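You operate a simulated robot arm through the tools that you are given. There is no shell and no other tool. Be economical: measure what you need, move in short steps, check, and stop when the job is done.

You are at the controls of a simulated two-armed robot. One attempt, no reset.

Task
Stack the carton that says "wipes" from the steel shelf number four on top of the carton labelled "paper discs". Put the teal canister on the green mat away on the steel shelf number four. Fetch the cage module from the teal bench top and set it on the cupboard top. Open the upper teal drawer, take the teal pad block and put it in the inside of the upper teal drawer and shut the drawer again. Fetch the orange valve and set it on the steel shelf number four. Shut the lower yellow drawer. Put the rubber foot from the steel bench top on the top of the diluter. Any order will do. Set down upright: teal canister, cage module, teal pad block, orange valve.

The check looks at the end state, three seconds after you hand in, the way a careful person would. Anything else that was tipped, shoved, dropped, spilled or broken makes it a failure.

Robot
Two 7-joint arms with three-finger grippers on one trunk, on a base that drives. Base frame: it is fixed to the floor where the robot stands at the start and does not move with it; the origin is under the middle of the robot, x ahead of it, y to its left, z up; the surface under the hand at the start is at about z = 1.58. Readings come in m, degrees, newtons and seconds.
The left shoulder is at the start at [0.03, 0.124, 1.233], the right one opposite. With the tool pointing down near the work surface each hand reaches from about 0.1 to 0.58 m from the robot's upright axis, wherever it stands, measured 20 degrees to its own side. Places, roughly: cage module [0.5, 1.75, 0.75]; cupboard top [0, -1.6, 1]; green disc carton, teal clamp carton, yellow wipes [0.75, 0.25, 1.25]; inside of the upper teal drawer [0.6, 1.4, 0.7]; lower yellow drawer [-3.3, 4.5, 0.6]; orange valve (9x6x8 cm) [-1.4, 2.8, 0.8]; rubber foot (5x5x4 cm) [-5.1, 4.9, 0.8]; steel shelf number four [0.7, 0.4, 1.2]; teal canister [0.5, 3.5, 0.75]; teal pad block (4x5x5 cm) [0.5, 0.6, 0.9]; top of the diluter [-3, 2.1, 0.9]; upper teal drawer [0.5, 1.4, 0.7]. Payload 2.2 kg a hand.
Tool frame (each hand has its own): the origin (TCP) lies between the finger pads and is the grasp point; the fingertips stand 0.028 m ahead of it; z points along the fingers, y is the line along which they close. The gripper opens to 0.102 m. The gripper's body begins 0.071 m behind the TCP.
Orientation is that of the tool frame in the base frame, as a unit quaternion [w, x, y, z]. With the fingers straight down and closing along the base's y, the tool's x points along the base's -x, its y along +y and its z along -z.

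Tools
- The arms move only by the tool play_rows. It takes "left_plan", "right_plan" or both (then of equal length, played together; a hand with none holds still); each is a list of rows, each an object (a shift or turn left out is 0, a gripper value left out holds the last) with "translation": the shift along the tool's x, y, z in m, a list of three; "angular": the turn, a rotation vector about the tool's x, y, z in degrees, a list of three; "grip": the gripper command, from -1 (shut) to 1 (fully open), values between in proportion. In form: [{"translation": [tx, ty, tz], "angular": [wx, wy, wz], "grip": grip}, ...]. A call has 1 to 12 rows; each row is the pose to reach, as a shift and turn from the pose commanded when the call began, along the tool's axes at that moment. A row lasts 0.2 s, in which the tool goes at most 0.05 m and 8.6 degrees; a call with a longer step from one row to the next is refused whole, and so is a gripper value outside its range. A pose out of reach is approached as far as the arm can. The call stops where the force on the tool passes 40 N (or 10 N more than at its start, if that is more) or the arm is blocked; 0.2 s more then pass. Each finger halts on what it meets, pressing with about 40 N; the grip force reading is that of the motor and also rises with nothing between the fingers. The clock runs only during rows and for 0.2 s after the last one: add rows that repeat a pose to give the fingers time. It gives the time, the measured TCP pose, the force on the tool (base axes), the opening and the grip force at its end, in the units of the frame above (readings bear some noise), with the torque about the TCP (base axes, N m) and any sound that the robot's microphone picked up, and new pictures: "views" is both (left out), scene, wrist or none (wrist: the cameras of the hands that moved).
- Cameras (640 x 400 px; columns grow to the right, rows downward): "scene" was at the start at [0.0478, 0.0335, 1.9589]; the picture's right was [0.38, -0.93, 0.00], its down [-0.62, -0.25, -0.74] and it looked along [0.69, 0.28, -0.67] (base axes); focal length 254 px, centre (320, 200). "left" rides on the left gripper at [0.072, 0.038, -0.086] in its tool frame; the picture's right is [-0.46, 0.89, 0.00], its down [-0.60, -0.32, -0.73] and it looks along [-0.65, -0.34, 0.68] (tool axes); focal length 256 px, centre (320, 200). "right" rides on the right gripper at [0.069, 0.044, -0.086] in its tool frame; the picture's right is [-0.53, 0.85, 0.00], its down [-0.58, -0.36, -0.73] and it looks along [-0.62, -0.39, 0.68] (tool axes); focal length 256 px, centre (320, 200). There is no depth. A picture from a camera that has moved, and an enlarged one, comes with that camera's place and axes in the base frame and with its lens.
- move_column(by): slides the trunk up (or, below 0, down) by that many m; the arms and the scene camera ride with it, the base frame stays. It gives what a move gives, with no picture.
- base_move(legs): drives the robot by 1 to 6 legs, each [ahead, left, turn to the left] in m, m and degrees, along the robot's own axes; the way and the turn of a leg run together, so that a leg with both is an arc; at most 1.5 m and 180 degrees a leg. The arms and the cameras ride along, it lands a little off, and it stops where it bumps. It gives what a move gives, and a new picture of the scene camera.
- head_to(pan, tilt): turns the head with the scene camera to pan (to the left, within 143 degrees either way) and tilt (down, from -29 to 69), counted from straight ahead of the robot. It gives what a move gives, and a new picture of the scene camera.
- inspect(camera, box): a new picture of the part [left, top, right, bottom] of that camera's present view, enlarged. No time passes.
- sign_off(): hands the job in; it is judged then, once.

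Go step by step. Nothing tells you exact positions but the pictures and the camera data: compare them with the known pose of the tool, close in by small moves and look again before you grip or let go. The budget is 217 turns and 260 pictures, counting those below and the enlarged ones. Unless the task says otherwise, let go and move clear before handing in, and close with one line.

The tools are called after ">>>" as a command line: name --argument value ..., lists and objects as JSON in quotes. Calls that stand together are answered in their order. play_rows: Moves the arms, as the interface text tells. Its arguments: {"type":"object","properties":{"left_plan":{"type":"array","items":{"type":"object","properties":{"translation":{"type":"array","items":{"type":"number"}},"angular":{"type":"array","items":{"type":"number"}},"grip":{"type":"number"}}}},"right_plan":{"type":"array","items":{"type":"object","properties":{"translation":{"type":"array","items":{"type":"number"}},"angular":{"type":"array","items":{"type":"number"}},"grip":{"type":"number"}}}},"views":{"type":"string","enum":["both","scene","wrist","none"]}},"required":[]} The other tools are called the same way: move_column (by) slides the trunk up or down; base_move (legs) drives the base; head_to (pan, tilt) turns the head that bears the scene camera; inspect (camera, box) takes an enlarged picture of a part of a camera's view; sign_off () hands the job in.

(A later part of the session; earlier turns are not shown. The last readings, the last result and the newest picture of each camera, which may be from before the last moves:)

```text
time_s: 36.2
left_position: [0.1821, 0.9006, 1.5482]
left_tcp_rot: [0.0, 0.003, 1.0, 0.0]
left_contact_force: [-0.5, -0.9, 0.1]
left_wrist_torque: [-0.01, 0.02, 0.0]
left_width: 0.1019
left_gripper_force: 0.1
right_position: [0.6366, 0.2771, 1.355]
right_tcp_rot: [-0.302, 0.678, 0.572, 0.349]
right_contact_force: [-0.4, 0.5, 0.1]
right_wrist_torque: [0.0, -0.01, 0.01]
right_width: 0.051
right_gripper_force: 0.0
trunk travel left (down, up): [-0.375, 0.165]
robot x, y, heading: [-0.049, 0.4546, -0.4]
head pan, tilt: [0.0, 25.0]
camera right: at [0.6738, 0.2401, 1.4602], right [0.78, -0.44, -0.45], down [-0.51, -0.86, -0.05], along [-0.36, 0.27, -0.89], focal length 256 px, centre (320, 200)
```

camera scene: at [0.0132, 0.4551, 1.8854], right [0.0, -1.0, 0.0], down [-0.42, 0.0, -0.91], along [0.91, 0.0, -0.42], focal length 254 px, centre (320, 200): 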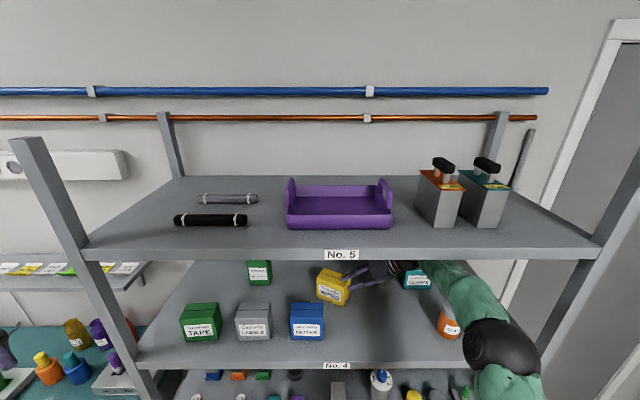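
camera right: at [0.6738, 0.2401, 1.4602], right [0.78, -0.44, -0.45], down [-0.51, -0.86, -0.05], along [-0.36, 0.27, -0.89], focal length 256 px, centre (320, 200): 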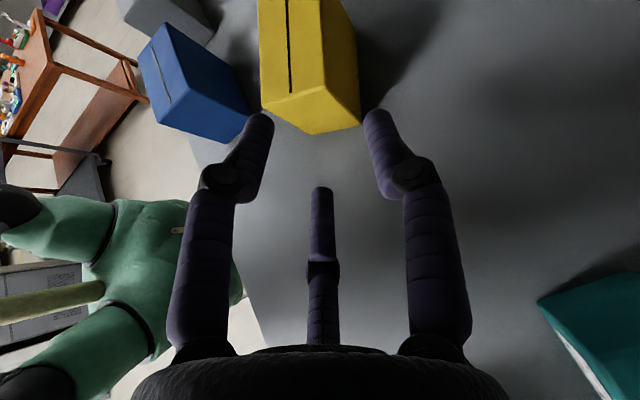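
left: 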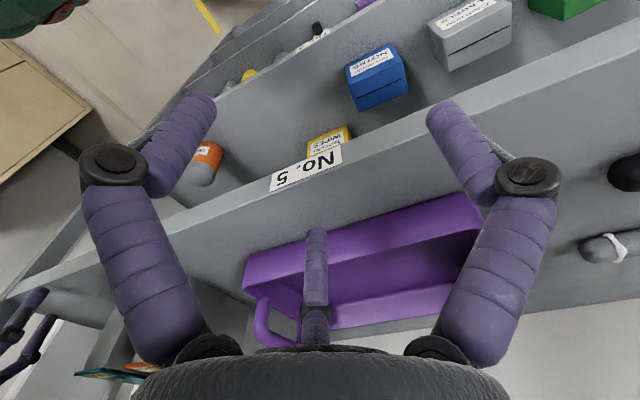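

Key finding: the hand is really a three-finger centric one (fingers at tool azimuth 90°, −30°, 210°), which explains the 0.077 reading and the slip. For this carton I should roll the hand so the +y finger sits above and the other two pinch front/back. I reorient in free space.

>>> play_rows --right_plan '[{"translation": [0, 0, -0.01], "angular": [-2.4, 0.06, -8.17], "grip": 1}, {"translation": [0, 0, -0.02], "angular": [-4.8, 0.12, -16.3]}, {"translation": [0, 0, -0.03], "angular": [-7.2, 0.18, -24.5]}, {"translation": [0, 0, -0.03], "angular": [-9.6, 0.24, -32.7]}, {"translation": [0, 0, -0.03], "angular": [-12, 0.3, -40.8]}, {"translation": [0, 0, -0.03], "angular": [-14.4, 0.36, -49]}, {"translation": [0, 0, -0.03], "angular": [-16.8, 0.42, -57.2]}, {"translation": [0, 0, -0.03], "angular": [-19.2, 0.48, -65.4]}, {"translation": [0, 0, -0.03], "angular": [-21.6, 0.54, -73.5]}, {"translation": [0, 0, -0.03], "angular": [-24, 0.6, -81.7]}, {"translation": [0, 0, -0.03], "angular": [-24, 0.6, -81.7]}]' --views "both"

```text
time_s: 38.6
left_position: [0.1835, 0.9006, 1.5498]
left_tcp_rot: [-0.001, 0.002, 1.0, 0.0]
left_contact_force: [-0.4, 0.0, -0.3]
left_wrist_torque: [-0.01, 0.01, -0.02]
left_width: 0.1021
left_gripper_force: 0.0
right_position: [0.6331, 0.2521, 1.3778]
right_tcp_rot: [0.139, 0.183, 0.792, 0.566]
right_contact_force: [-0.1, 0.0, 0.2]
right_wrist_torque: [0.0, -0.02, 0.01]
right_width: 0.1021
right_gripper_force: 0.1
trunk travel left (down, up): [-0.375, 0.165]
robot x, y, heading: [-0.045, 0.4557, -0.4]
head pan, tilt: [0.0, 25.0]
camera scene: at [0.0154, 0.4557, 1.885], right [0.0, -1.0, 0.0], down [-0.42, 0.0, -0.91], along [0.91, 0.0, -0.42], focal length 254 px, centre (320, 200)
camera right: at [0.5399, 0.2239, 1.4452], right [0.59, 0.01, 0.81], down [0.16, -0.98, -0.1], along [0.79, 0.19, -0.58], focal length 256 px, centre (320, 200)
```

scene: 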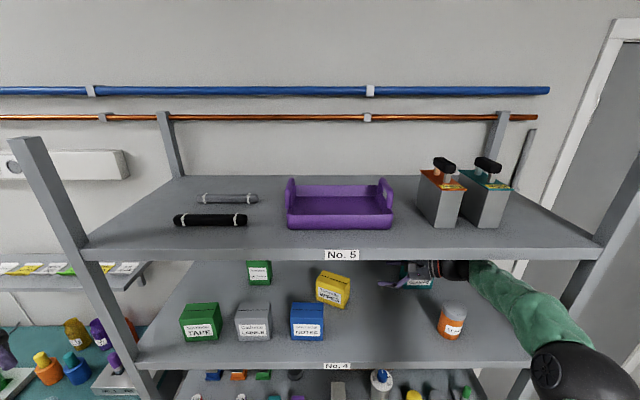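
right: 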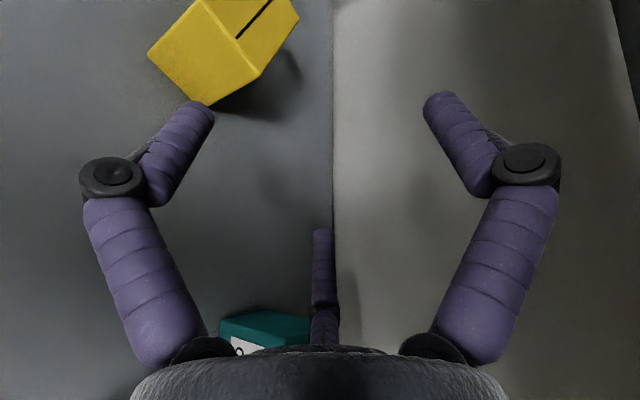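

>>> inspect --camera "scene" --box '[290, 250, 450, 350]'

```text
4.00 times, centred on (370, 300) of scene
camera zoom: at [0.0154, 0.4557, 1.885], right [0.0, -1.0, 0.0], down [-0.42, 0.0, -0.91], along [0.91, 0.0, -0.42], focal length 1015 px, centre (120, -200)
```

zoom: 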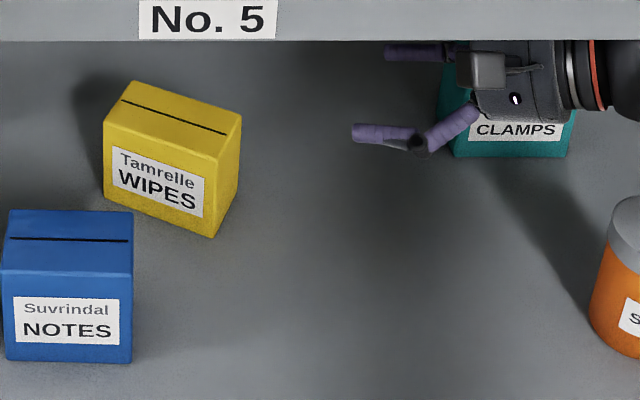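

Elbow is close to the right post, so I shift the base left (hand passes above the carton, 2 cm clear) before approaching.

>>> base_move --legs '[[0, 0.15, 0]]'

```text
time_s: 40.0
left_position: [0.1852, 1.0498, 1.5505]
left_tcp_rot: [0.0, 0.004, 1.0, 0.001]
left_contact_force: [-0.2, -0.3, -0.8]
left_wrist_torque: [-0.02, 0.02, -0.01]
left_width: 0.102
left_gripper_force: 0.0
right_position: [0.6333, 0.399, 1.3763]
right_tcp_rot: [0.138, 0.184, 0.792, 0.565]
right_contact_force: [0.7, 0.0, 0.1]
right_wrist_torque: [-0.04, 0.0, -0.01]
right_width: 0.102
right_gripper_force: 0.2
trunk travel left (down, up): [-0.375, 0.165]
robot x, y, heading: [-0.0502, 0.6037, -0.4]
head pan, tilt: [0.0, 25.0]
camera scene: at [0.0158, 0.6046, 1.885], right [-0.01, -1.0, 0.0], down [-0.42, 0.0, -0.91], along [0.91, -0.01, -0.42], focal length 254 px, centre (320, 200)
```

scene: 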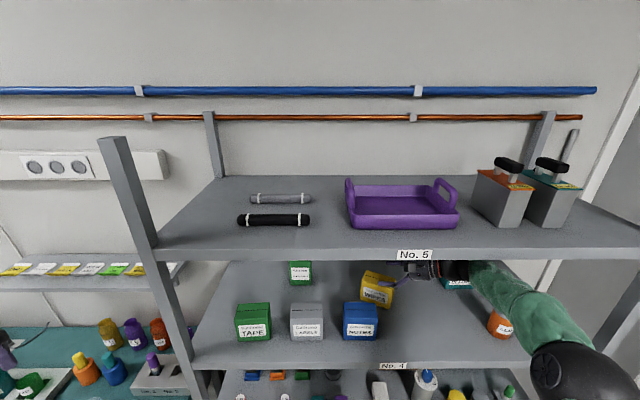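

>>> base_move --legs '[[0, 0.14, 0]]'

>>> play_rows --right_plan '[{"translation": [-0.015, -0.01, -0.03]}, {"translation": [-0.03, -0.02, -0.06]}, {"translation": [-0.045, -0.03, -0.09]}, {"translation": [-0.058, -0.044, -0.115]}, {"translation": [-0.068, -0.044, -0.128]}, {"translation": [-0.068, -0.044, -0.128]}]' --views "both"

```text
time_s: 41.3
left_position: [0.1852, 1.1875, 1.5514]
left_tcp_rot: [0.0, 0.005, 1.0, 0.0]
left_contact_force: [0.7, 0.2, 0.0]
left_wrist_torque: [0.0, 0.01, 0.0]
left_width: 0.1023
left_gripper_force: 0.1
right_position: [0.635, 0.5385, 1.3772]
right_tcp_rot: [0.139, 0.185, 0.792, 0.565]
right_contact_force: [-0.1, 0.0, 0.4]
right_wrist_torque: [-0.02, -0.01, 0.0]
right_width: 0.1017
right_gripper_force: 0.1
trunk travel left (down, up): [-0.375, 0.165]
robot x, y, heading: [-0.0491, 0.743, -0.5]
head pan, tilt: [0.0, 25.0]
camera scene: at [0.0169, 0.7445, 1.885], right [-0.01, -1.0, 0.0], down [-0.42, 0.0, -0.91], along [0.91, -0.01, -0.42], focal length 254 px, centre (320, 200)
```

scene: 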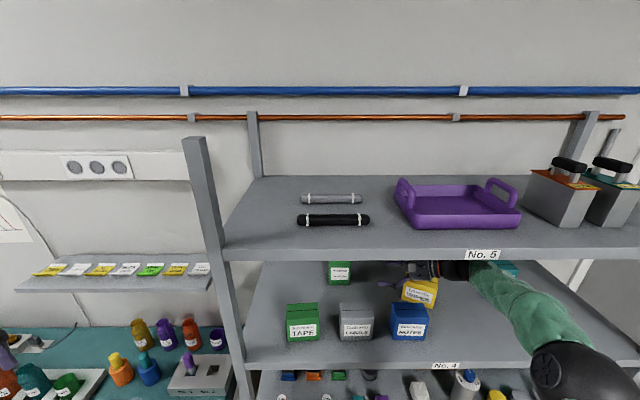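

```text
time_s: 42.7
left_position: [0.1863, 1.1879, 1.5494]
left_tcp_rot: [0.0, 0.004, 1.0, -0.001]
left_contact_force: [-1.1, -0.1, 1.4]
left_wrist_torque: [0.02, 0.01, 0.0]
left_width: 0.1021
left_gripper_force: 0.1
right_position: [0.6335, 0.3851, 1.3757]
right_tcp_rot: [0.138, 0.185, 0.793, 0.564]
right_contact_force: [0.3, 0.3, -0.4]
right_wrist_torque: [0.01, 0.02, 0.0]
right_width: 0.102
right_gripper_force: 0.2
trunk travel left (down, up): [-0.375, 0.165]
robot x, y, heading: [-0.0463, 0.7426, -0.6]
head pan, tilt: [0.0, 25.0]
camera scene: at [0.0166, 0.7442, 1.885], right [-0.01, -1.0, 0.0], down [-0.42, 0.0, -0.91], along [0.91, -0.01, -0.42], focal length 254 px, centre (320, 200)
camera right: at [0.5394, 0.3576, 1.4449], right [0.59, 0.01, 0.81], down [0.15, -0.98, -0.1], along [0.79, 0.18, -0.58], focal length 256 px, centre (320, 200)
```

scene: 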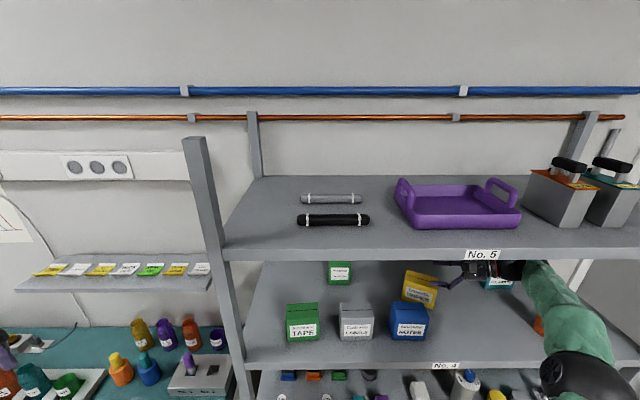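
right: 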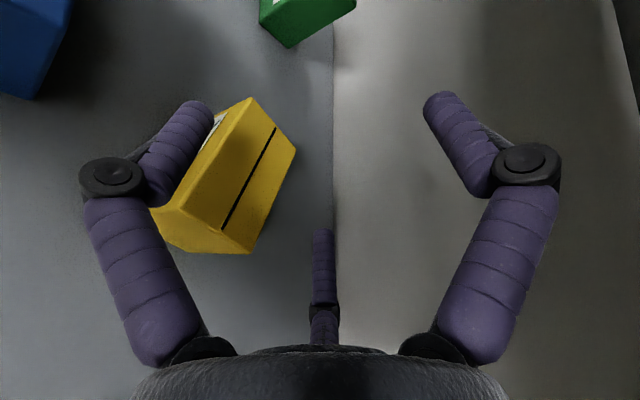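

>>> play_rows --right_plan '[{"translation": [-0.0026, -0.006, 0.008]}, {"translation": [-0.0026, -0.03, 0.015]}, {"translation": [-0.0026, -0.052, 0.023]}, {"translation": [-0.0026, -0.0725, 0.0313]}, {"translation": [-0.0026, -0.0725, 0.0313]}]' --views "both"

```text
time_s: 43.9
left_position: [0.1865, 1.1895, 1.5501]
left_tcp_rot: [0.0, 0.005, 1.0, 0.0]
left_contact_force: [-0.1, 0.3, -0.5]
left_wrist_torque: [-0.03, -0.01, 0.04]
left_width: 0.1022
left_gripper_force: 0.0
right_position: [0.641, 0.3913, 1.2991]
right_tcp_rot: [0.138, 0.184, 0.793, 0.564]
right_contact_force: [1.1, -0.4, -0.9]
right_wrist_torque: [0.01, -0.01, 0.0]
right_width: 0.1019
right_gripper_force: 0.1
trunk travel left (down, up): [-0.375, 0.165]
robot x, y, heading: [-0.046, 0.7469, -0.5]
head pan, tilt: [0.0, 25.0]
camera scene: at [0.0164, 0.7449, 1.885], right [-0.01, -1.0, 0.0], down [-0.42, 0.0, -0.91], along [0.91, -0.01, -0.42], focal length 254 px, centre (320, 200)
camera right: at [0.5473, 0.364, 1.3668], right [0.59, 0.01, 0.81], down [0.15, -0.98, -0.1], along [0.79, 0.18, -0.58], focal length 256 px, centre (320, 200)
```

scene: 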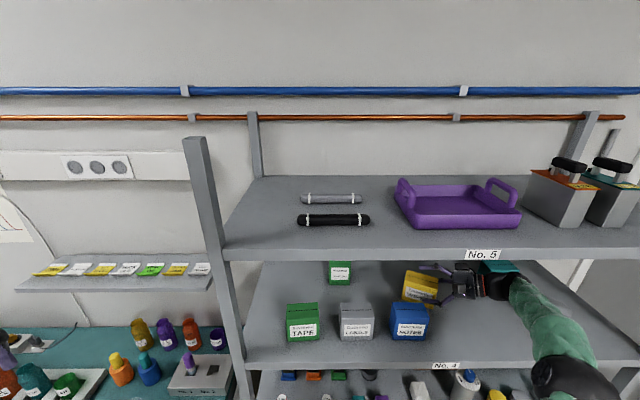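
right: 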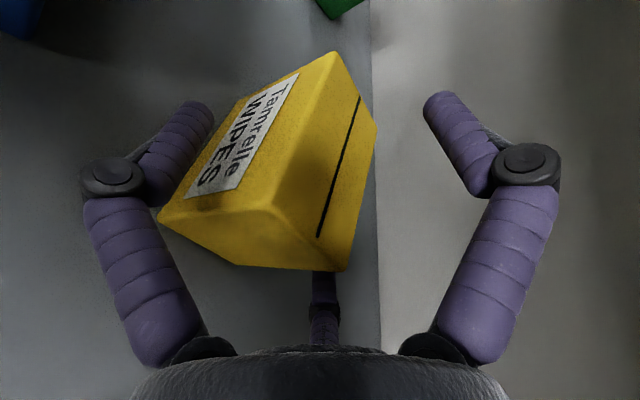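

>>> play_rows --right_plan '[{"grip": 0.6}, {"grip": 0.2}, {"grip": -0.2}, {"grip": -0.4}, {"grip": -0.4}, {"grip": -0.4}]' --views "wrist"

```text
time_s: 45.3
left_position: [0.1857, 1.1892, 1.5501]
left_tcp_rot: [0.0, 0.003, 1.0, -0.001]
left_contact_force: [0.3, 0.8, 0.0]
left_wrist_torque: [0.01, 0.0, 0.03]
left_width: 0.102
left_gripper_force: 0.1
right_position: [0.6415, 0.3918, 1.2981]
right_tcp_rot: [0.138, 0.185, 0.792, 0.566]
right_contact_force: [0.6, -0.7, -1.6]
right_wrist_torque: [-0.05, 0.04, 0.01]
right_width: 0.0677
right_gripper_force: 27.6
trunk travel left (down, up): [-0.375, 0.165]
robot x, y, heading: [-0.046, 0.7447, -0.4]
head pan, tilt: [0.0, 25.0]
camera right: at [0.5477, 0.3639, 1.3665], right [0.59, 0.01, 0.8], down [0.15, -0.98, -0.1], along [0.79, 0.18, -0.58], focal length 256 px, centre (320, 200)
```

right: 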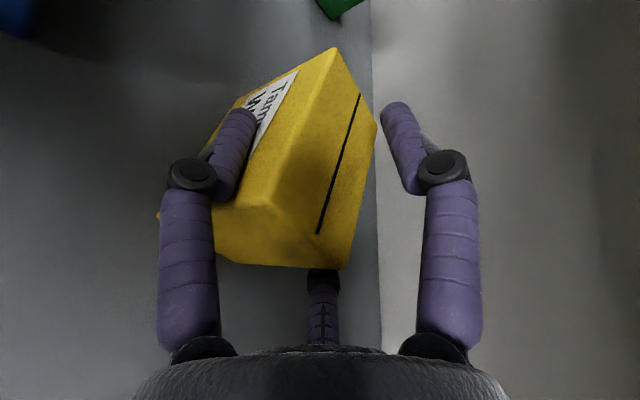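

The pinch closes at exactly the predicted 0.068. Lift test of 3 cm.

>>> play_rows --right_plan '[{"translation": [0, 0.0095, -0.0032], "grip": -0.5}, {"translation": [0, 0.019, -0.0064]}, {"translation": [0, 0.0284, -0.0096]}, {"translation": [0, 0.0284, -0.0096]}]' --views "both"

```text
time_s: 46.3
left_position: [0.1867, 1.1888, 1.5499]
left_tcp_rot: [0.001, 0.004, 1.0, 0.0]
left_contact_force: [0.7, -0.1, -0.3]
left_wrist_torque: [-0.04, -0.01, 0.0]
left_width: 0.1021
left_gripper_force: 0.1
right_position: [0.6398, 0.3921, 1.33]
right_tcp_rot: [0.139, 0.185, 0.792, 0.565]
right_contact_force: [-1.1, -0.8, -1.4]
right_wrist_torque: [-0.03, 0.03, -0.02]
right_width: 0.0677
right_gripper_force: 32.0
trunk travel left (down, up): [-0.375, 0.165]
robot x, y, heading: [-0.0435, 0.7448, -0.3]
head pan, tilt: [0.0, 25.0]
camera scene: at [0.0172, 0.7445, 1.885], right [-0.01, -1.0, 0.0], down [-0.42, 0.0, -0.91], along [0.91, -0.01, -0.42], focal length 254 px, centre (320, 200)
camera right: at [0.5467, 0.3636, 1.3979], right [0.59, 0.01, 0.81], down [0.15, -0.98, -0.1], along [0.79, 0.18, -0.58], focal length 256 px, centre (320, 200)
```

scene: 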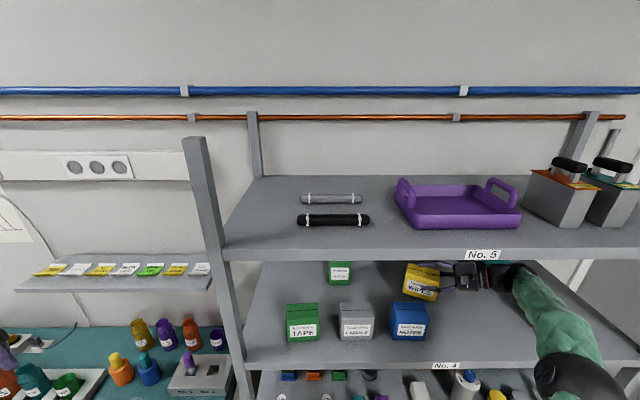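
right: 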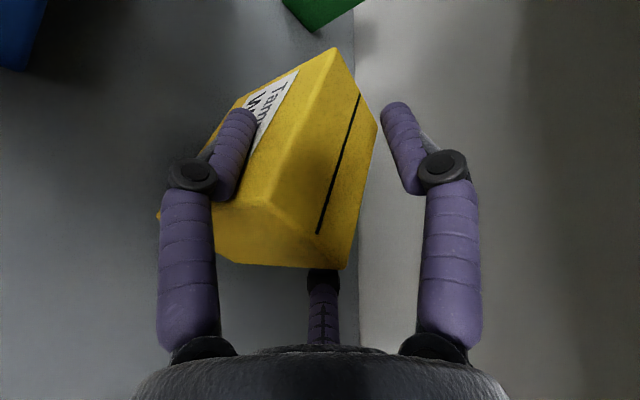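

Held firmly. I raise it to just above disc-top height and shift left, then measure the disc carton's top with the wrist camera.

>>> play_rows --right_plan '[{"translation": [0, 0.0235, -0.008]}, {"translation": [0, 0.047, -0.016]}, {"translation": [0, 0.071, -0.024]}, {"translation": [0, 0.071, -0.024]}]' --views "none"

>>> base_move --legs '[[0.04, 0.1, 0]]'

>>> inspect --camera "right" --box '[0, 0, 640, 400]'

```text
time_s: 47.3
left_position: [0.1865, 1.1887, 1.55]
left_tcp_rot: [0.001, 0.004, 1.0, 0.0]
left_contact_force: [0.7, 1.0, -0.1]
left_wrist_torque: [0.01, -0.01, -0.01]
left_width: 0.1021
left_gripper_force: 0.0
right_position: [0.6402, 0.3913, 1.402]
right_tcp_rot: [0.138, 0.186, 0.792, 0.565]
right_contact_force: [-0.6, 0.4, -2.2]
right_wrist_torque: [-0.05, 0.02, 0.0]
right_width: 0.0675
right_gripper_force: 31.5
trunk travel left (down, up): [-0.375, 0.165]
robot x, y, heading: [-0.0431, 0.7431, -0.8]
head pan, tilt: [0.0, 25.0]
```

```text
time_s: 48.5
left_position: [0.2262, 1.2897, 1.5501]
left_tcp_rot: [0.0, 0.005, 1.0, -0.001]
left_contact_force: [0.5, 0.1, -1.0]
left_wrist_torque: [-0.01, 0.04, -0.01]
left_width: 0.1021
left_gripper_force: 0.1
right_position: [0.6808, 0.4927, 1.4021]
right_tcp_rot: [0.138, 0.185, 0.793, 0.564]
right_contact_force: [0.8, -0.1, -1.9]
right_wrist_torque: [-0.05, 0.03, 0.03]
right_width: 0.0674
right_gripper_force: 31.6
trunk travel left (down, up): [-0.375, 0.165]
robot x, y, heading: [-0.0053, 0.844, -0.4]
head pan, tilt: [0.0, 25.0]
camera scene: at [0.0581, 0.8454, 1.885], right [-0.01, -1.0, 0.0], down [-0.42, 0.0, -0.91], along [0.91, -0.01, -0.42], focal length 254 px, centre (320, 200)
```

scene: 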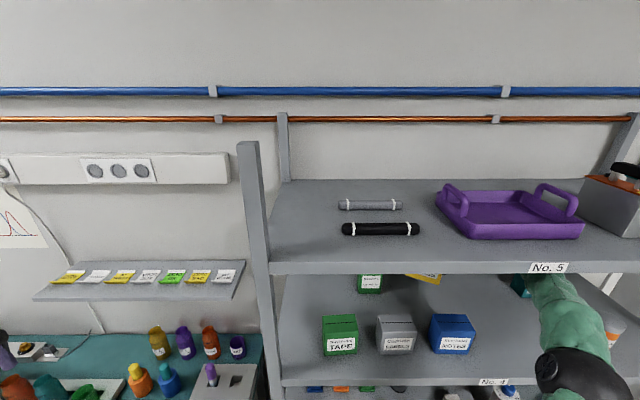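

```text
1.00 times, centred on (320, 200) of right (not enlarged: the box is as wide or as high as the picture)
camera zoom: at [0.5872, 0.4648, 1.4706], right [0.59, 0.01, 0.8], down [0.15, -0.98, -0.1], along [0.79, 0.18, -0.58], focal length 256 px, centre (320, 200)
```

zoom: 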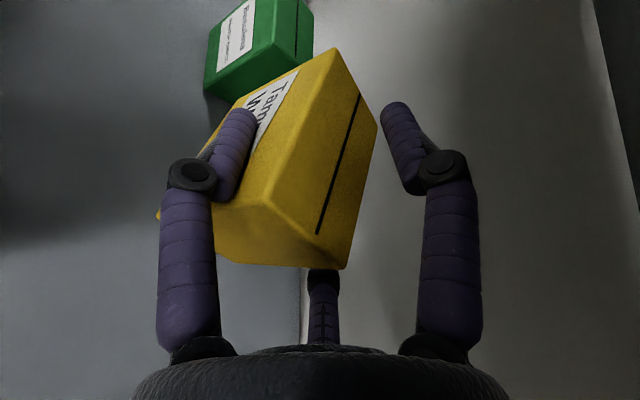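

>>> inspect --camera "right" --box '[180, 0, 340, 100]'

>>> inspect --camera "scene" --box '[330, 260, 490, 360]'

```text
4.00 times, centred on (260, 50) of right
camera zoom: at [0.5872, 0.4648, 1.4706], right [0.59, 0.01, 0.8], down [0.15, -0.98, -0.1], along [0.79, 0.18, -0.58], focal length 1024 px, centre (560, 800)
```

zoom: 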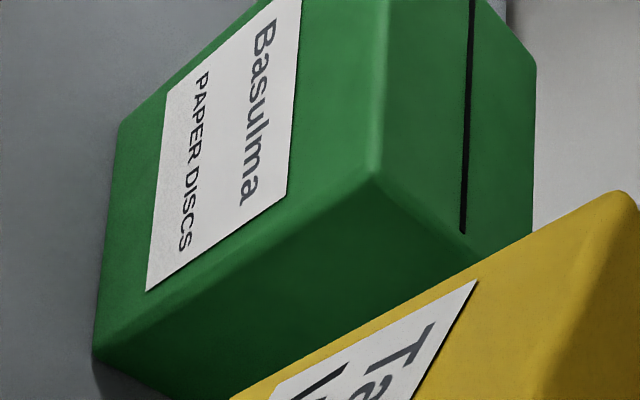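

```text
4.00 times, centred on (410, 310) of scene
camera zoom: at [0.0581, 0.8454, 1.885], right [-0.01, -1.0, 0.0], down [-0.42, 0.0, -0.91], along [0.91, -0.01, -0.42], focal length 1015 px, centre (-40, -240)
```

zoom: 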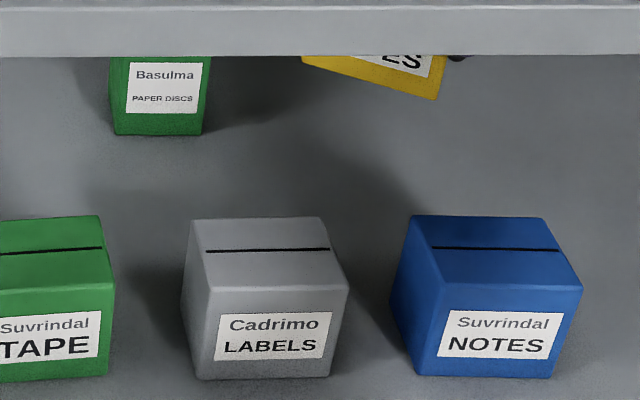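

Disc carton: x 0.712–0.763, y 0.630–0.705, top z 1.332 (two views agree). I raise slightly and move the carton's centre over it.

>>> play_rows --right_plan '[{"translation": [0, 0.0123, -0.0042]}, {"translation": [0.0054, 0.0226, 0.026]}, {"translation": [0.0109, 0.0328, 0.056]}, {"translation": [0.0163, 0.0431, 0.086]}, {"translation": [0.0218, 0.0533, 0.116]}, {"translation": [0.0272, 0.0636, 0.1462]}, {"translation": [0.0272, 0.0636, 0.1462]}]' --views "both"

```text
time_s: 50.1
left_position: [0.2218, 1.2705, 1.556]
left_tcp_rot: [0.002, 0.005, 1.0, 0.006]
left_contact_force: [-0.4, 0.2, -0.6]
left_wrist_torque: [0.01, 0.01, 0.02]
left_width: 0.102
left_gripper_force: 0.0
right_position: [0.7224, 0.6227, 1.4096]
right_tcp_rot: [0.136, 0.192, 0.787, 0.57]
right_contact_force: [-1.6, -0.5, 1.1]
right_wrist_torque: [-0.11, -0.03, -0.02]
right_width: 0.0676
right_gripper_force: 31.4
trunk travel left (down, up): [-0.375, 0.165]
robot x, y, heading: [-0.0059, 0.8416, -0.4]
head pan, tilt: [0.0, 25.0]
camera scene: at [0.0503, 0.8226, 1.8843], right [-0.01, -1.0, -0.01], down [-0.42, 0.02, -0.91], along [0.91, 0.0, -0.42], focal length 254 px, centre (320, 200)
camera right: at [0.6292, 0.5946, 1.4766], right [0.6, -0.01, 0.8], down [0.14, -0.98, -0.12], along [0.79, 0.18, -0.59], focal length 256 px, centre (320, 200)
```

scene: 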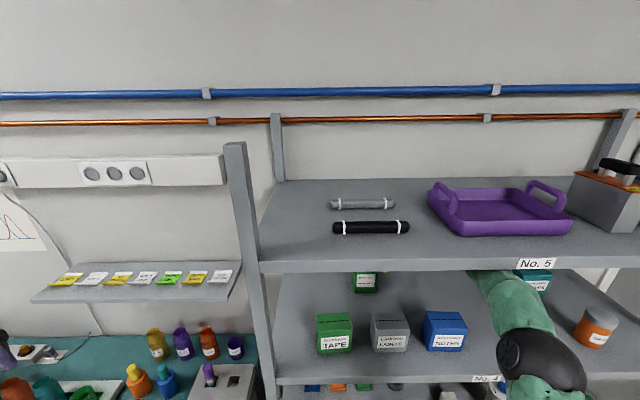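
right: 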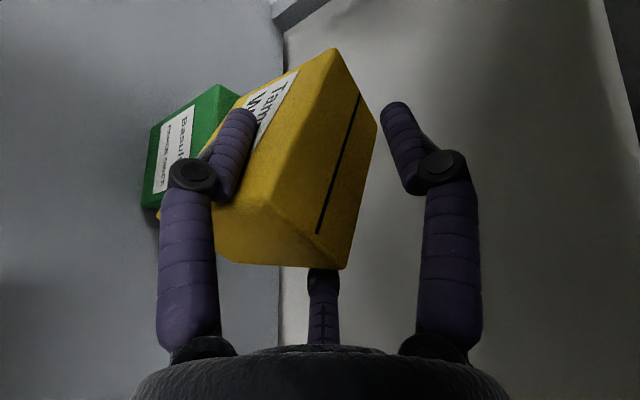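

The body appears to lean slightly (left hand and camera shifted), so some arm link is touching something. I look closely at the elbow area.

>>> inspect --camera "scene" --box '[420, 240, 640, 400]'

```text
2.50 times, centred on (530, 320) of scene
camera zoom: at [0.0503, 0.8226, 1.8843], right [-0.01, -1.0, -0.01], down [-0.42, 0.02, -0.91], along [0.91, 0.0, -0.42], focal length 634 px, centre (-205, -100)
```

zoom: 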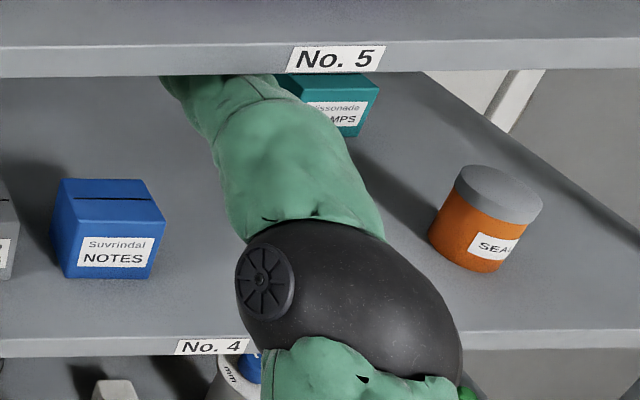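

Probably the forearm presses up against shelf 5's lip with this hand tilt. I retreat, set the carton down in free space at (0.68, 0.52) and will regrip with a flatter hand (~10°).

>>> play_rows --right_plan '[{"translation": [-0.006, -0.012, -0.04]}, {"translation": [-0.013, -0.025, -0.08]}, {"translation": [-0.02, -0.038, -0.12]}, {"translation": [-0.0272, -0.0636, -0.1462]}, {"translation": [-0.0272, -0.0636, -0.1462]}]' --views "none"

>>> play_rows --right_plan '[{"translation": [0, -0.0237, 0.008]}, {"translation": [0, -0.0474, 0.016]}, {"translation": [0, -0.0711, 0.0241]}, {"translation": [0, -0.09, 0.0305]}, {"translation": [0, -0.095, 0.0322]}, {"translation": [0, -0.095, 0.0322]}]' --views "both"

```text
time_s: 51.3
left_position: [0.228, 1.2907, 1.5511]
left_tcp_rot: [0.001, 0.003, 1.0, 0.0]
left_contact_force: [-0.3, -0.7, 0.2]
left_wrist_torque: [0.02, 0.0, -0.02]
left_width: 0.102
left_gripper_force: 0.1
right_position: [0.6814, 0.4911, 1.4012]
right_tcp_rot: [0.139, 0.184, 0.793, 0.564]
right_contact_force: [0.1, 0.6, -2.6]
right_wrist_torque: [-0.05, -0.02, 0.01]
right_width: 0.0678
right_gripper_force: 31.0
trunk travel left (down, up): [-0.375, 0.165]
robot x, y, heading: [-0.0057, 0.8385, -0.3]
head pan, tilt: [0.0, 25.0]
```

```text
time_s: 52.7
left_position: [0.2284, 1.2893, 1.5507]
left_tcp_rot: [0.0, 0.004, 1.0, 0.0]
left_contact_force: [0.2, 0.3, 0.2]
left_wrist_torque: [0.0, 0.02, -0.04]
left_width: 0.102
left_gripper_force: 0.2
right_position: [0.6835, 0.4916, 1.3011]
right_tcp_rot: [0.137, 0.185, 0.792, 0.565]
right_contact_force: [0.0, 0.0, -1.5]
right_wrist_torque: [-0.07, 0.01, 0.02]
right_width: 0.0679
right_gripper_force: 31.3
trunk travel left (down, up): [-0.375, 0.165]
robot x, y, heading: [-0.0075, 0.845, -0.4]
head pan, tilt: [0.0, 25.0]
camera scene: at [0.0581, 0.8453, 1.885], right [-0.01, -1.0, 0.0], down [-0.42, 0.0, -0.91], along [0.91, -0.01, -0.42], focal length 254 px, centre (320, 200)
camera right: at [0.5883, 0.463, 1.37], right [0.59, 0.01, 0.8], down [0.15, -0.98, -0.1], along [0.79, 0.18, -0.58], focal length 256 px, centre (320, 200)
```

scene: 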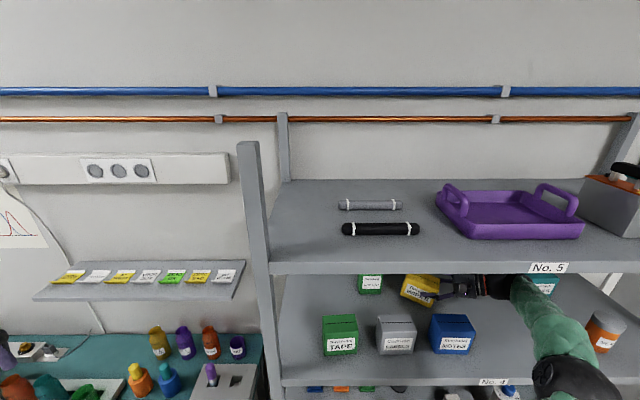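
right: 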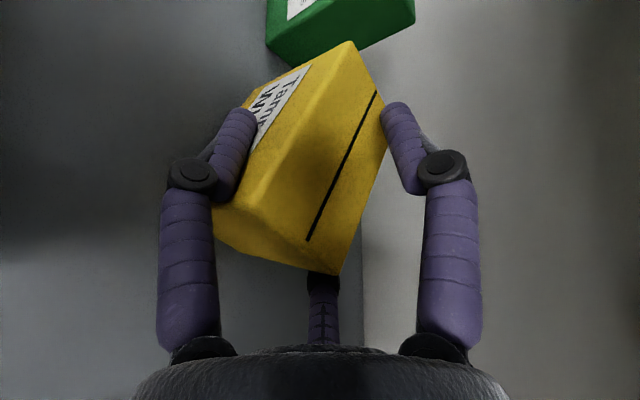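

>>> inspect --camera "scene" --box '[330, 260, 490, 360]'

```text
4.00 times, centred on (410, 310) of scene
camera zoom: at [0.0581, 0.8453, 1.885], right [-0.01, -1.0, 0.0], down [-0.42, 0.0, -0.91], along [0.91, -0.01, -0.42], focal length 1015 px, centre (-40, -240)
```

zoom: 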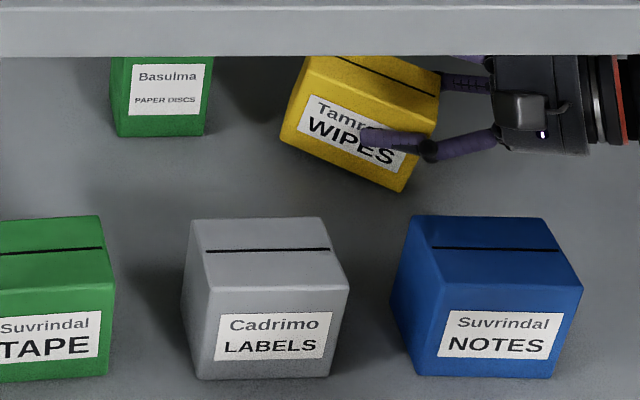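

The carton has pitched a little in the grip (far end brushed the disc carton's top). Its near end is at shelf level, so I release here; it settles flat.

>>> play_rows --right_plan '[{"grip": -0.1}, {"grip": 0.2}, {"grip": 0.4}, {"grip": 0.7}, {"grip": 1}, {"grip": 1}, {"grip": 1}]' --views "none"

>>> inspect --camera "scene" --box '[330, 260, 490, 360]'

>>> inspect --camera "right" --box '[0, 0, 640, 400]'

```text
time_s: 54.3
left_position: [0.2268, 1.2912, 1.5514]
left_tcp_rot: [0.0, 0.003, 1.0, 0.0]
left_contact_force: [-0.3, 0.0, -0.4]
left_wrist_torque: [0.05, -0.01, 0.01]
left_width: 0.1023
left_gripper_force: 0.1
right_position: [0.6819, 0.4905, 1.3026]
right_tcp_rot: [0.139, 0.185, 0.792, 0.565]
right_contact_force: [0.2, -0.8, -0.5]
right_wrist_torque: [-0.01, -0.02, 0.02]
right_width: 0.1022
right_gripper_force: 0.0
trunk travel left (down, up): [-0.375, 0.165]
robot x, y, heading: [-0.0007, 0.8435, -0.5]
head pan, tilt: [0.0, 25.0]
```

```text
4.00 times, centred on (410, 310) of scene
camera zoom: at [0.0576, 0.8452, 1.885], right [-0.01, -1.0, 0.0], down [-0.42, 0.0, -0.91], along [0.91, -0.01, -0.42], focal length 1015 px, centre (-40, -240)
```

zoom: 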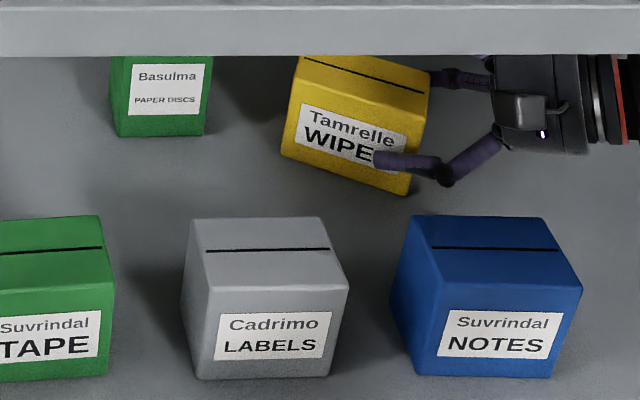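

```text
1.00 times, centred on (320, 200) of right (not enlarged: the box is as wide or as high as the picture)
camera zoom: at [0.588, 0.4629, 1.3705], right [0.59, 0.01, 0.81], down [0.15, -0.98, -0.1], along [0.79, 0.18, -0.58], focal length 256 px, centre (320, 200)
```

zoom: 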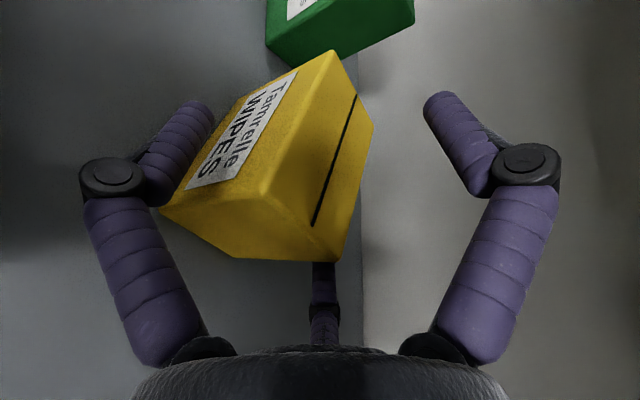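

Carton is upright again at centre ≈(0.693,0.515). I flatten the hand by 10°, go 8 mm deeper and grip.

>>> play_rows --right_plan '[{"translation": [0.0, -0.002, 0.002], "angular": [-5, 0, 0]}, {"translation": [0.001, -0.009, 0.012], "angular": [-10, 0, 0]}, {"translation": [0.001, -0.009, 0.012], "angular": [-10, 0, 0]}, {"translation": [0.001, -0.009, 0.012], "angular": [-10, 0, 0], "grip": 0.5}, {"translation": [0.001, -0.009, 0.012], "angular": [-10, 0, 0], "grip": 0.1}, {"translation": [0.001, -0.009, 0.012], "angular": [-10, 0, 0], "grip": -0.3}, {"translation": [0.001, -0.009, 0.012], "angular": [-10, 0, 0], "grip": -0.6}, {"translation": [0.001, -0.009, 0.012], "angular": [-10, 0, 0], "grip": -0.6}]' --views "both"

```text
time_s: 56.1
left_position: [0.2271, 1.29, 1.5503]
left_tcp_rot: [0.0, 0.003, 1.0, 0.0]
left_contact_force: [-0.1, 0.8, 0.0]
left_wrist_torque: [-0.01, -0.02, 0.0]
left_width: 0.1021
left_gripper_force: 0.0
right_position: [0.6842, 0.4981, 1.2905]
right_tcp_rot: [0.154, 0.172, 0.74, 0.632]
right_contact_force: [0.0, -0.3, -1.1]
right_wrist_torque: [0.0, 0.02, 0.01]
right_width: 0.0677
right_gripper_force: 36.1
trunk travel left (down, up): [-0.375, 0.165]
robot x, y, heading: [-0.0069, 0.8434, -0.3]
head pan, tilt: [0.0, 25.0]
camera scene: at [0.0577, 0.845, 1.885], right [-0.01, -1.0, 0.0], down [-0.42, 0.0, -0.91], along [0.91, -0.01, -0.42], focal length 254 px, centre (320, 200)
camera right: at [0.5857, 0.4609, 1.3452], right [0.53, -0.12, 0.84], down [0.17, -0.96, -0.24], along [0.83, 0.27, -0.49], focal length 256 px, centre (320, 200)
```

scene: 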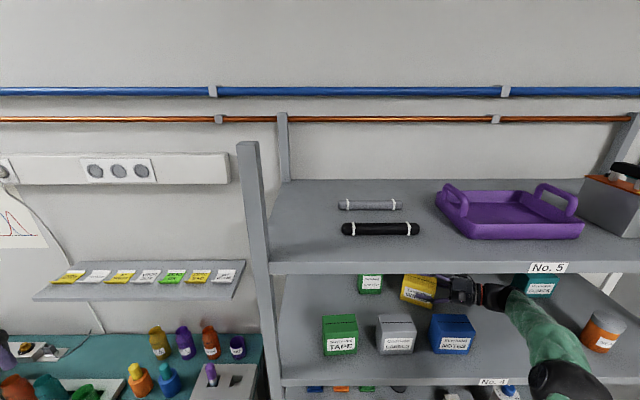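
right: 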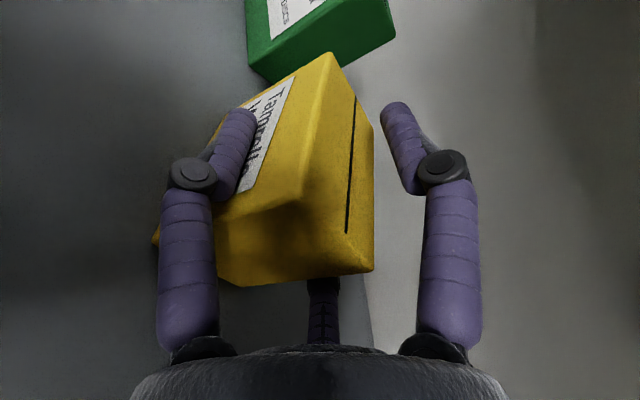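

>>> play_rows --right_plan '[{"translation": [0, 0.0255, -0.004]}, {"translation": [-0.0005, 0.051, -0.008]}, {"translation": [-0.001, 0.0765, -0.012]}, {"translation": [-0.0012, 0.102, -0.016]}, {"translation": [-0.0014, 0.1275, -0.0199]}, {"translation": [-0.0014, 0.1275, -0.0199]}]' --views "none"

>>> play_rows --right_plan '[{"translation": [0.006, 0.005, 0.03]}, {"translation": [0.012, 0.01, 0.062]}, {"translation": [0.018, 0.015, 0.094]}, {"translation": [0.024, 0.02, 0.126]}, {"translation": [0.029, 0.0244, 0.1546]}, {"translation": [0.029, 0.0244, 0.1546]}]' --views "both"

```text
time_s: 57.5
left_position: [0.2281, 1.2904, 1.55]
left_tcp_rot: [0.0, 0.004, 1.0, 0.0]
left_contact_force: [-0.2, 0.5, -0.5]
left_wrist_torque: [0.0, -0.02, 0.03]
left_width: 0.102
left_gripper_force: 0.0
right_position: [0.6829, 0.4982, 1.4183]
right_tcp_rot: [0.154, 0.172, 0.74, 0.632]
right_contact_force: [0.1, -0.7, -1.9]
right_wrist_torque: [-0.03, 0.0, 0.0]
right_width: 0.0677
right_gripper_force: 35.6
trunk travel left (down, up): [-0.375, 0.165]
robot x, y, heading: [-0.003, 0.8449, -0.4]
head pan, tilt: [0.0, 25.0]
```

```text
time_s: 58.9
left_position: [0.2275, 1.2899, 1.55]
left_tcp_rot: [0.0, 0.003, 1.0, 0.001]
left_contact_force: [-0.6, -0.5, 0.0]
left_wrist_torque: [-0.01, 0.02, -0.01]
left_width: 0.102
left_gripper_force: 0.1
right_position: [0.7293, 0.6512, 1.4191]
right_tcp_rot: [0.154, 0.173, 0.74, 0.631]
right_contact_force: [-0.1, 0.9, -1.7]
right_wrist_torque: [-0.05, 0.03, 0.02]
right_width: 0.0678
right_gripper_force: 35.1
trunk travel left (down, up): [-0.375, 0.165]
robot x, y, heading: [-0.0075, 0.8423, -0.5]
head pan, tilt: [0.0, 25.0]
camera scene: at [0.0575, 0.8444, 1.885], right [-0.01, -1.0, 0.0], down [-0.42, 0.0, -0.91], along [0.91, -0.01, -0.42], focal length 254 px, centre (320, 200)
camera right: at [0.631, 0.6145, 1.4742], right [0.53, -0.12, 0.84], down [0.17, -0.96, -0.24], along [0.83, 0.27, -0.49], focal length 256 px, centre (320, 200)
```

scene: 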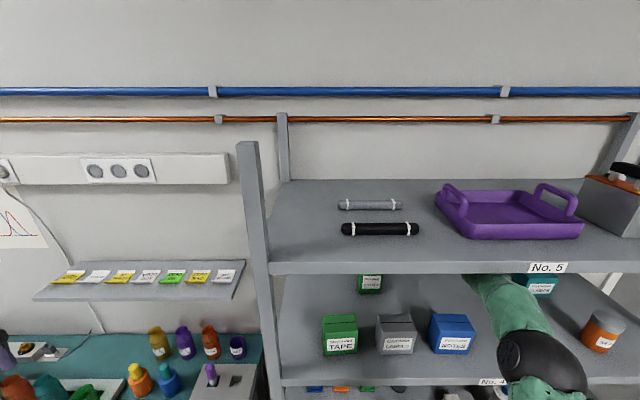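
right: 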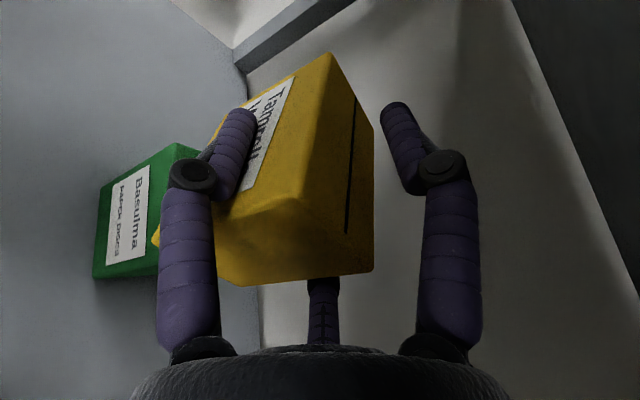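

Aligned over the disc carton with 2 cm gap. Lowering gently.

>>> play_rows --right_plan '[{"translation": [0, -0.006, 0.001]}, {"translation": [0, -0.012, 0.002]}, {"translation": [0, -0.016, 0.0025]}, {"translation": [0, -0.018, 0.0028]}, {"translation": [0, -0.0198, 0.0031]}, {"translation": [0, -0.0198, 0.0031]}]' --views "wrist"

```text
time_s: 60.3
left_position: [0.2276, 1.2895, 1.5496]
left_tcp_rot: [0.0, 0.003, 1.0, 0.0]
left_contact_force: [0.4, 1.1, -0.7]
left_wrist_torque: [-0.01, -0.04, 0.0]
left_width: 0.1022
left_gripper_force: 0.1
right_position: [0.7293, 0.6528, 1.3998]
right_tcp_rot: [0.154, 0.172, 0.74, 0.631]
right_contact_force: [-1.0, -0.5, 0.6]
right_wrist_torque: [0.1, 0.06, -0.04]
right_width: 0.0675
right_gripper_force: 35.1
trunk travel left (down, up): [-0.375, 0.165]
robot x, y, heading: [-0.0023, 0.842, -0.3]
head pan, tilt: [0.0, 25.0]
camera right: at [0.6304, 0.6152, 1.4551], right [0.53, -0.12, 0.84], down [0.17, -0.96, -0.24], along [0.83, 0.27, -0.48], focal length 256 px, centre (320, 200)
```

right: 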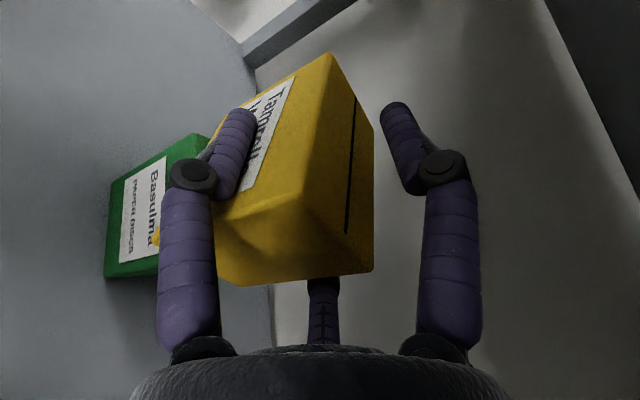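

>>> play_rows --right_plan '[{"grip": -0.2}, {"grip": 0}, {"grip": 0.2}, {"grip": 0.4}, {"grip": 0.7}, {"grip": 1}, {"grip": 1}]' --views "wrist"

```text
time_s: 61.9
left_position: [0.2261, 1.2902, 1.5496]
left_tcp_rot: [0.0, 0.003, 1.0, 0.001]
left_contact_force: [-0.1, -0.5, -0.6]
left_wrist_torque: [0.02, -0.01, 0.01]
left_width: 0.1021
left_gripper_force: 0.0
right_position: [0.73, 0.6534, 1.3993]
right_tcp_rot: [0.153, 0.172, 0.74, 0.632]
right_contact_force: [-0.2, 0.7, -0.1]
right_wrist_torque: [0.04, -0.01, -0.02]
right_width: 0.1019
right_gripper_force: 0.0
trunk travel left (down, up): [-0.375, 0.165]
robot x, y, heading: [-0.0052, 0.8405, -0.4]
head pan, tilt: [0.0, 25.0]
camera right: at [0.6304, 0.6153, 1.4546], right [0.53, -0.12, 0.84], down [0.17, -0.96, -0.24], along [0.83, 0.27, -0.49], focal length 256 px, centre (320, 200)
```

right: 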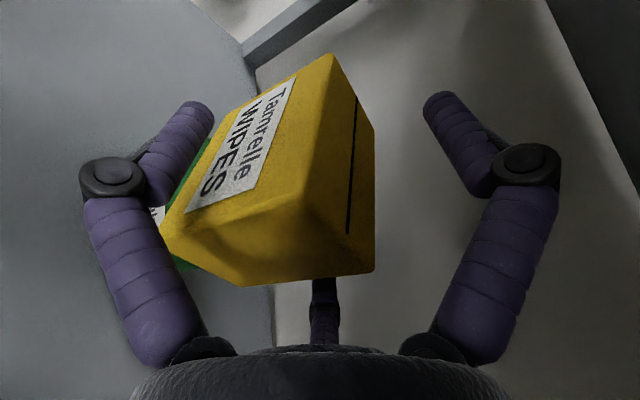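

The stack stands. I retreat along the finger axis and then drive straight back out of the shelf.

>>> play_rows --right_plan '[{"translation": [0, 0, -0.03]}, {"translation": [0, 0, -0.06]}, {"translation": [0, 0, -0.09]}, {"translation": [0, 0, -0.12]}, {"translation": [0, 0, -0.12]}]' --views "none"

>>> base_move --legs '[[-0.5, 0, 0]]'

```text
time_s: 63.1
left_position: [0.2274, 1.2905, 1.5495]
left_tcp_rot: [0.0, 0.004, 1.0, 0.0]
left_contact_force: [0.0, 0.9, -0.2]
left_wrist_torque: [-0.01, 0.0, 0.0]
left_width: 0.102
left_gripper_force: 0.0
right_position: [0.6759, 0.5483, 1.4183]
right_tcp_rot: [0.153, 0.172, 0.74, 0.632]
right_contact_force: [0.3, 1.1, 0.6]
right_wrist_torque: [-0.01, 0.01, 0.04]
right_width: 0.1021
right_gripper_force: 0.0
trunk travel left (down, up): [-0.375, 0.165]
robot x, y, heading: [-0.006, 0.8439, -0.2]
head pan, tilt: [0.0, 25.0]
```

```text
time_s: 66.1
left_position: [-0.2697, 1.2934, 1.5497]
left_tcp_rot: [0.0, 0.005, 1.0, 0.0]
left_contact_force: [0.5, -0.8, -0.2]
left_wrist_torque: [0.02, -0.05, -0.01]
left_width: 0.1018
left_gripper_force: 0.1
right_position: [0.1775, 0.5506, 1.4163]
right_tcp_rot: [0.154, 0.174, 0.74, 0.632]
right_contact_force: [-0.3, 0.3, -0.2]
right_wrist_torque: [-0.02, 0.02, -0.01]
right_width: 0.1019
right_gripper_force: 0.0
trunk travel left (down, up): [-0.375, 0.165]
robot x, y, heading: [-0.4988, 0.8457, -0.7]
head pan, tilt: [0.0, 25.0]
camera scene: at [-0.4398, 0.8493, 1.885], right [-0.01, -1.0, 0.0], down [-0.42, 0.0, -0.91], along [0.91, -0.01, -0.42], focal length 254 px, centre (320, 200)
```

scene: 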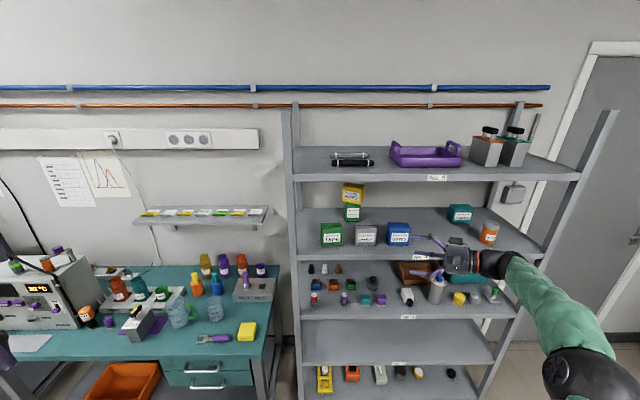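

WIPES stands on PAPER DISCS. Next the teal bench: I look at drawers, cage module and pad block.

>>> head_to --pan 25 --tilt 38

>>> inspect --camera "scene" --box '[0, 150, 320, 350]'

>>> inspect --camera "scene" --box '[320, 200, 640, 400]'

```text
time_s: 67.0
left_position: [-0.2691, 1.2925, 1.5503]
left_tcp_rot: [0.001, 0.005, 1.0, 0.0]
left_contact_force: [-0.3, -0.4, 0.3]
left_wrist_torque: [-0.02, 0.01, -0.02]
left_width: 0.1018
left_gripper_force: 0.2
right_position: [0.1781, 0.55, 1.4154]
right_tcp_rot: [0.153, 0.174, 0.74, 0.632]
right_contact_force: [0.3, -0.1, 0.3]
right_wrist_torque: [0.02, -0.01, -0.02]
right_width: 0.102
right_gripper_force: 0.0
trunk travel left (down, up): [-0.375, 0.165]
robot x, y, heading: [-0.5039, 0.843, -0.6]
head pan, tilt: [25.0, 38.0]
camera scene: at [-0.4525, 0.8858, 1.8647], right [0.41, -0.91, 0.0], down [-0.56, -0.25, -0.79], along [0.72, 0.33, -0.62], focal length 254 px, centre (320, 200)
```

scene: 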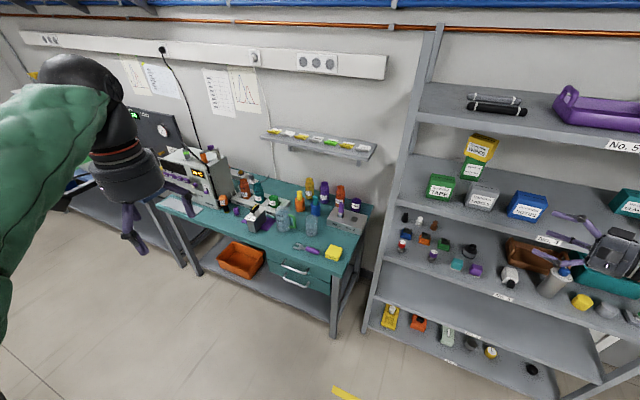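

```text
2.00 times, centred on (160, 250) of scene
camera zoom: at [-0.4525, 0.8858, 1.8647], right [0.41, -0.91, 0.0], down [-0.56, -0.25, -0.79], along [0.72, 0.33, -0.62], focal length 507 px, centre (640, 100)
```

zoom: 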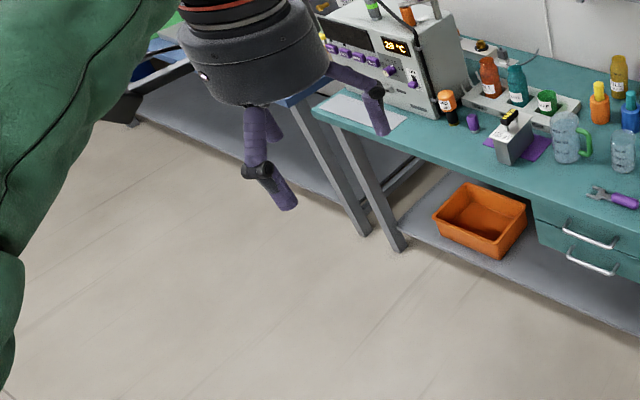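

```text
2.00 times, centred on (480, 300) of scene
camera zoom: at [-0.4525, 0.8858, 1.8647], right [0.41, -0.91, 0.0], down [-0.56, -0.25, -0.79], along [0.72, 0.33, -0.62], focal length 507 px, centre (0, 0)
```

zoom: 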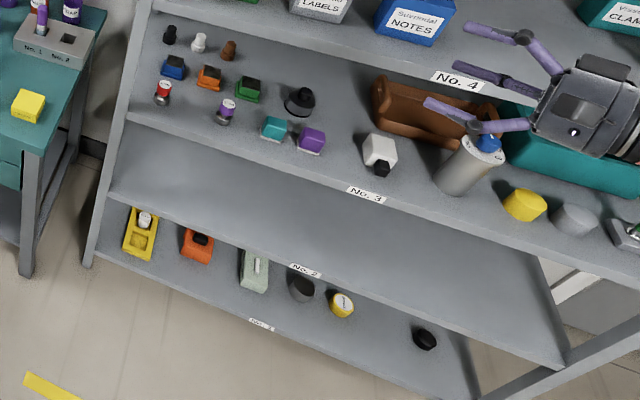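

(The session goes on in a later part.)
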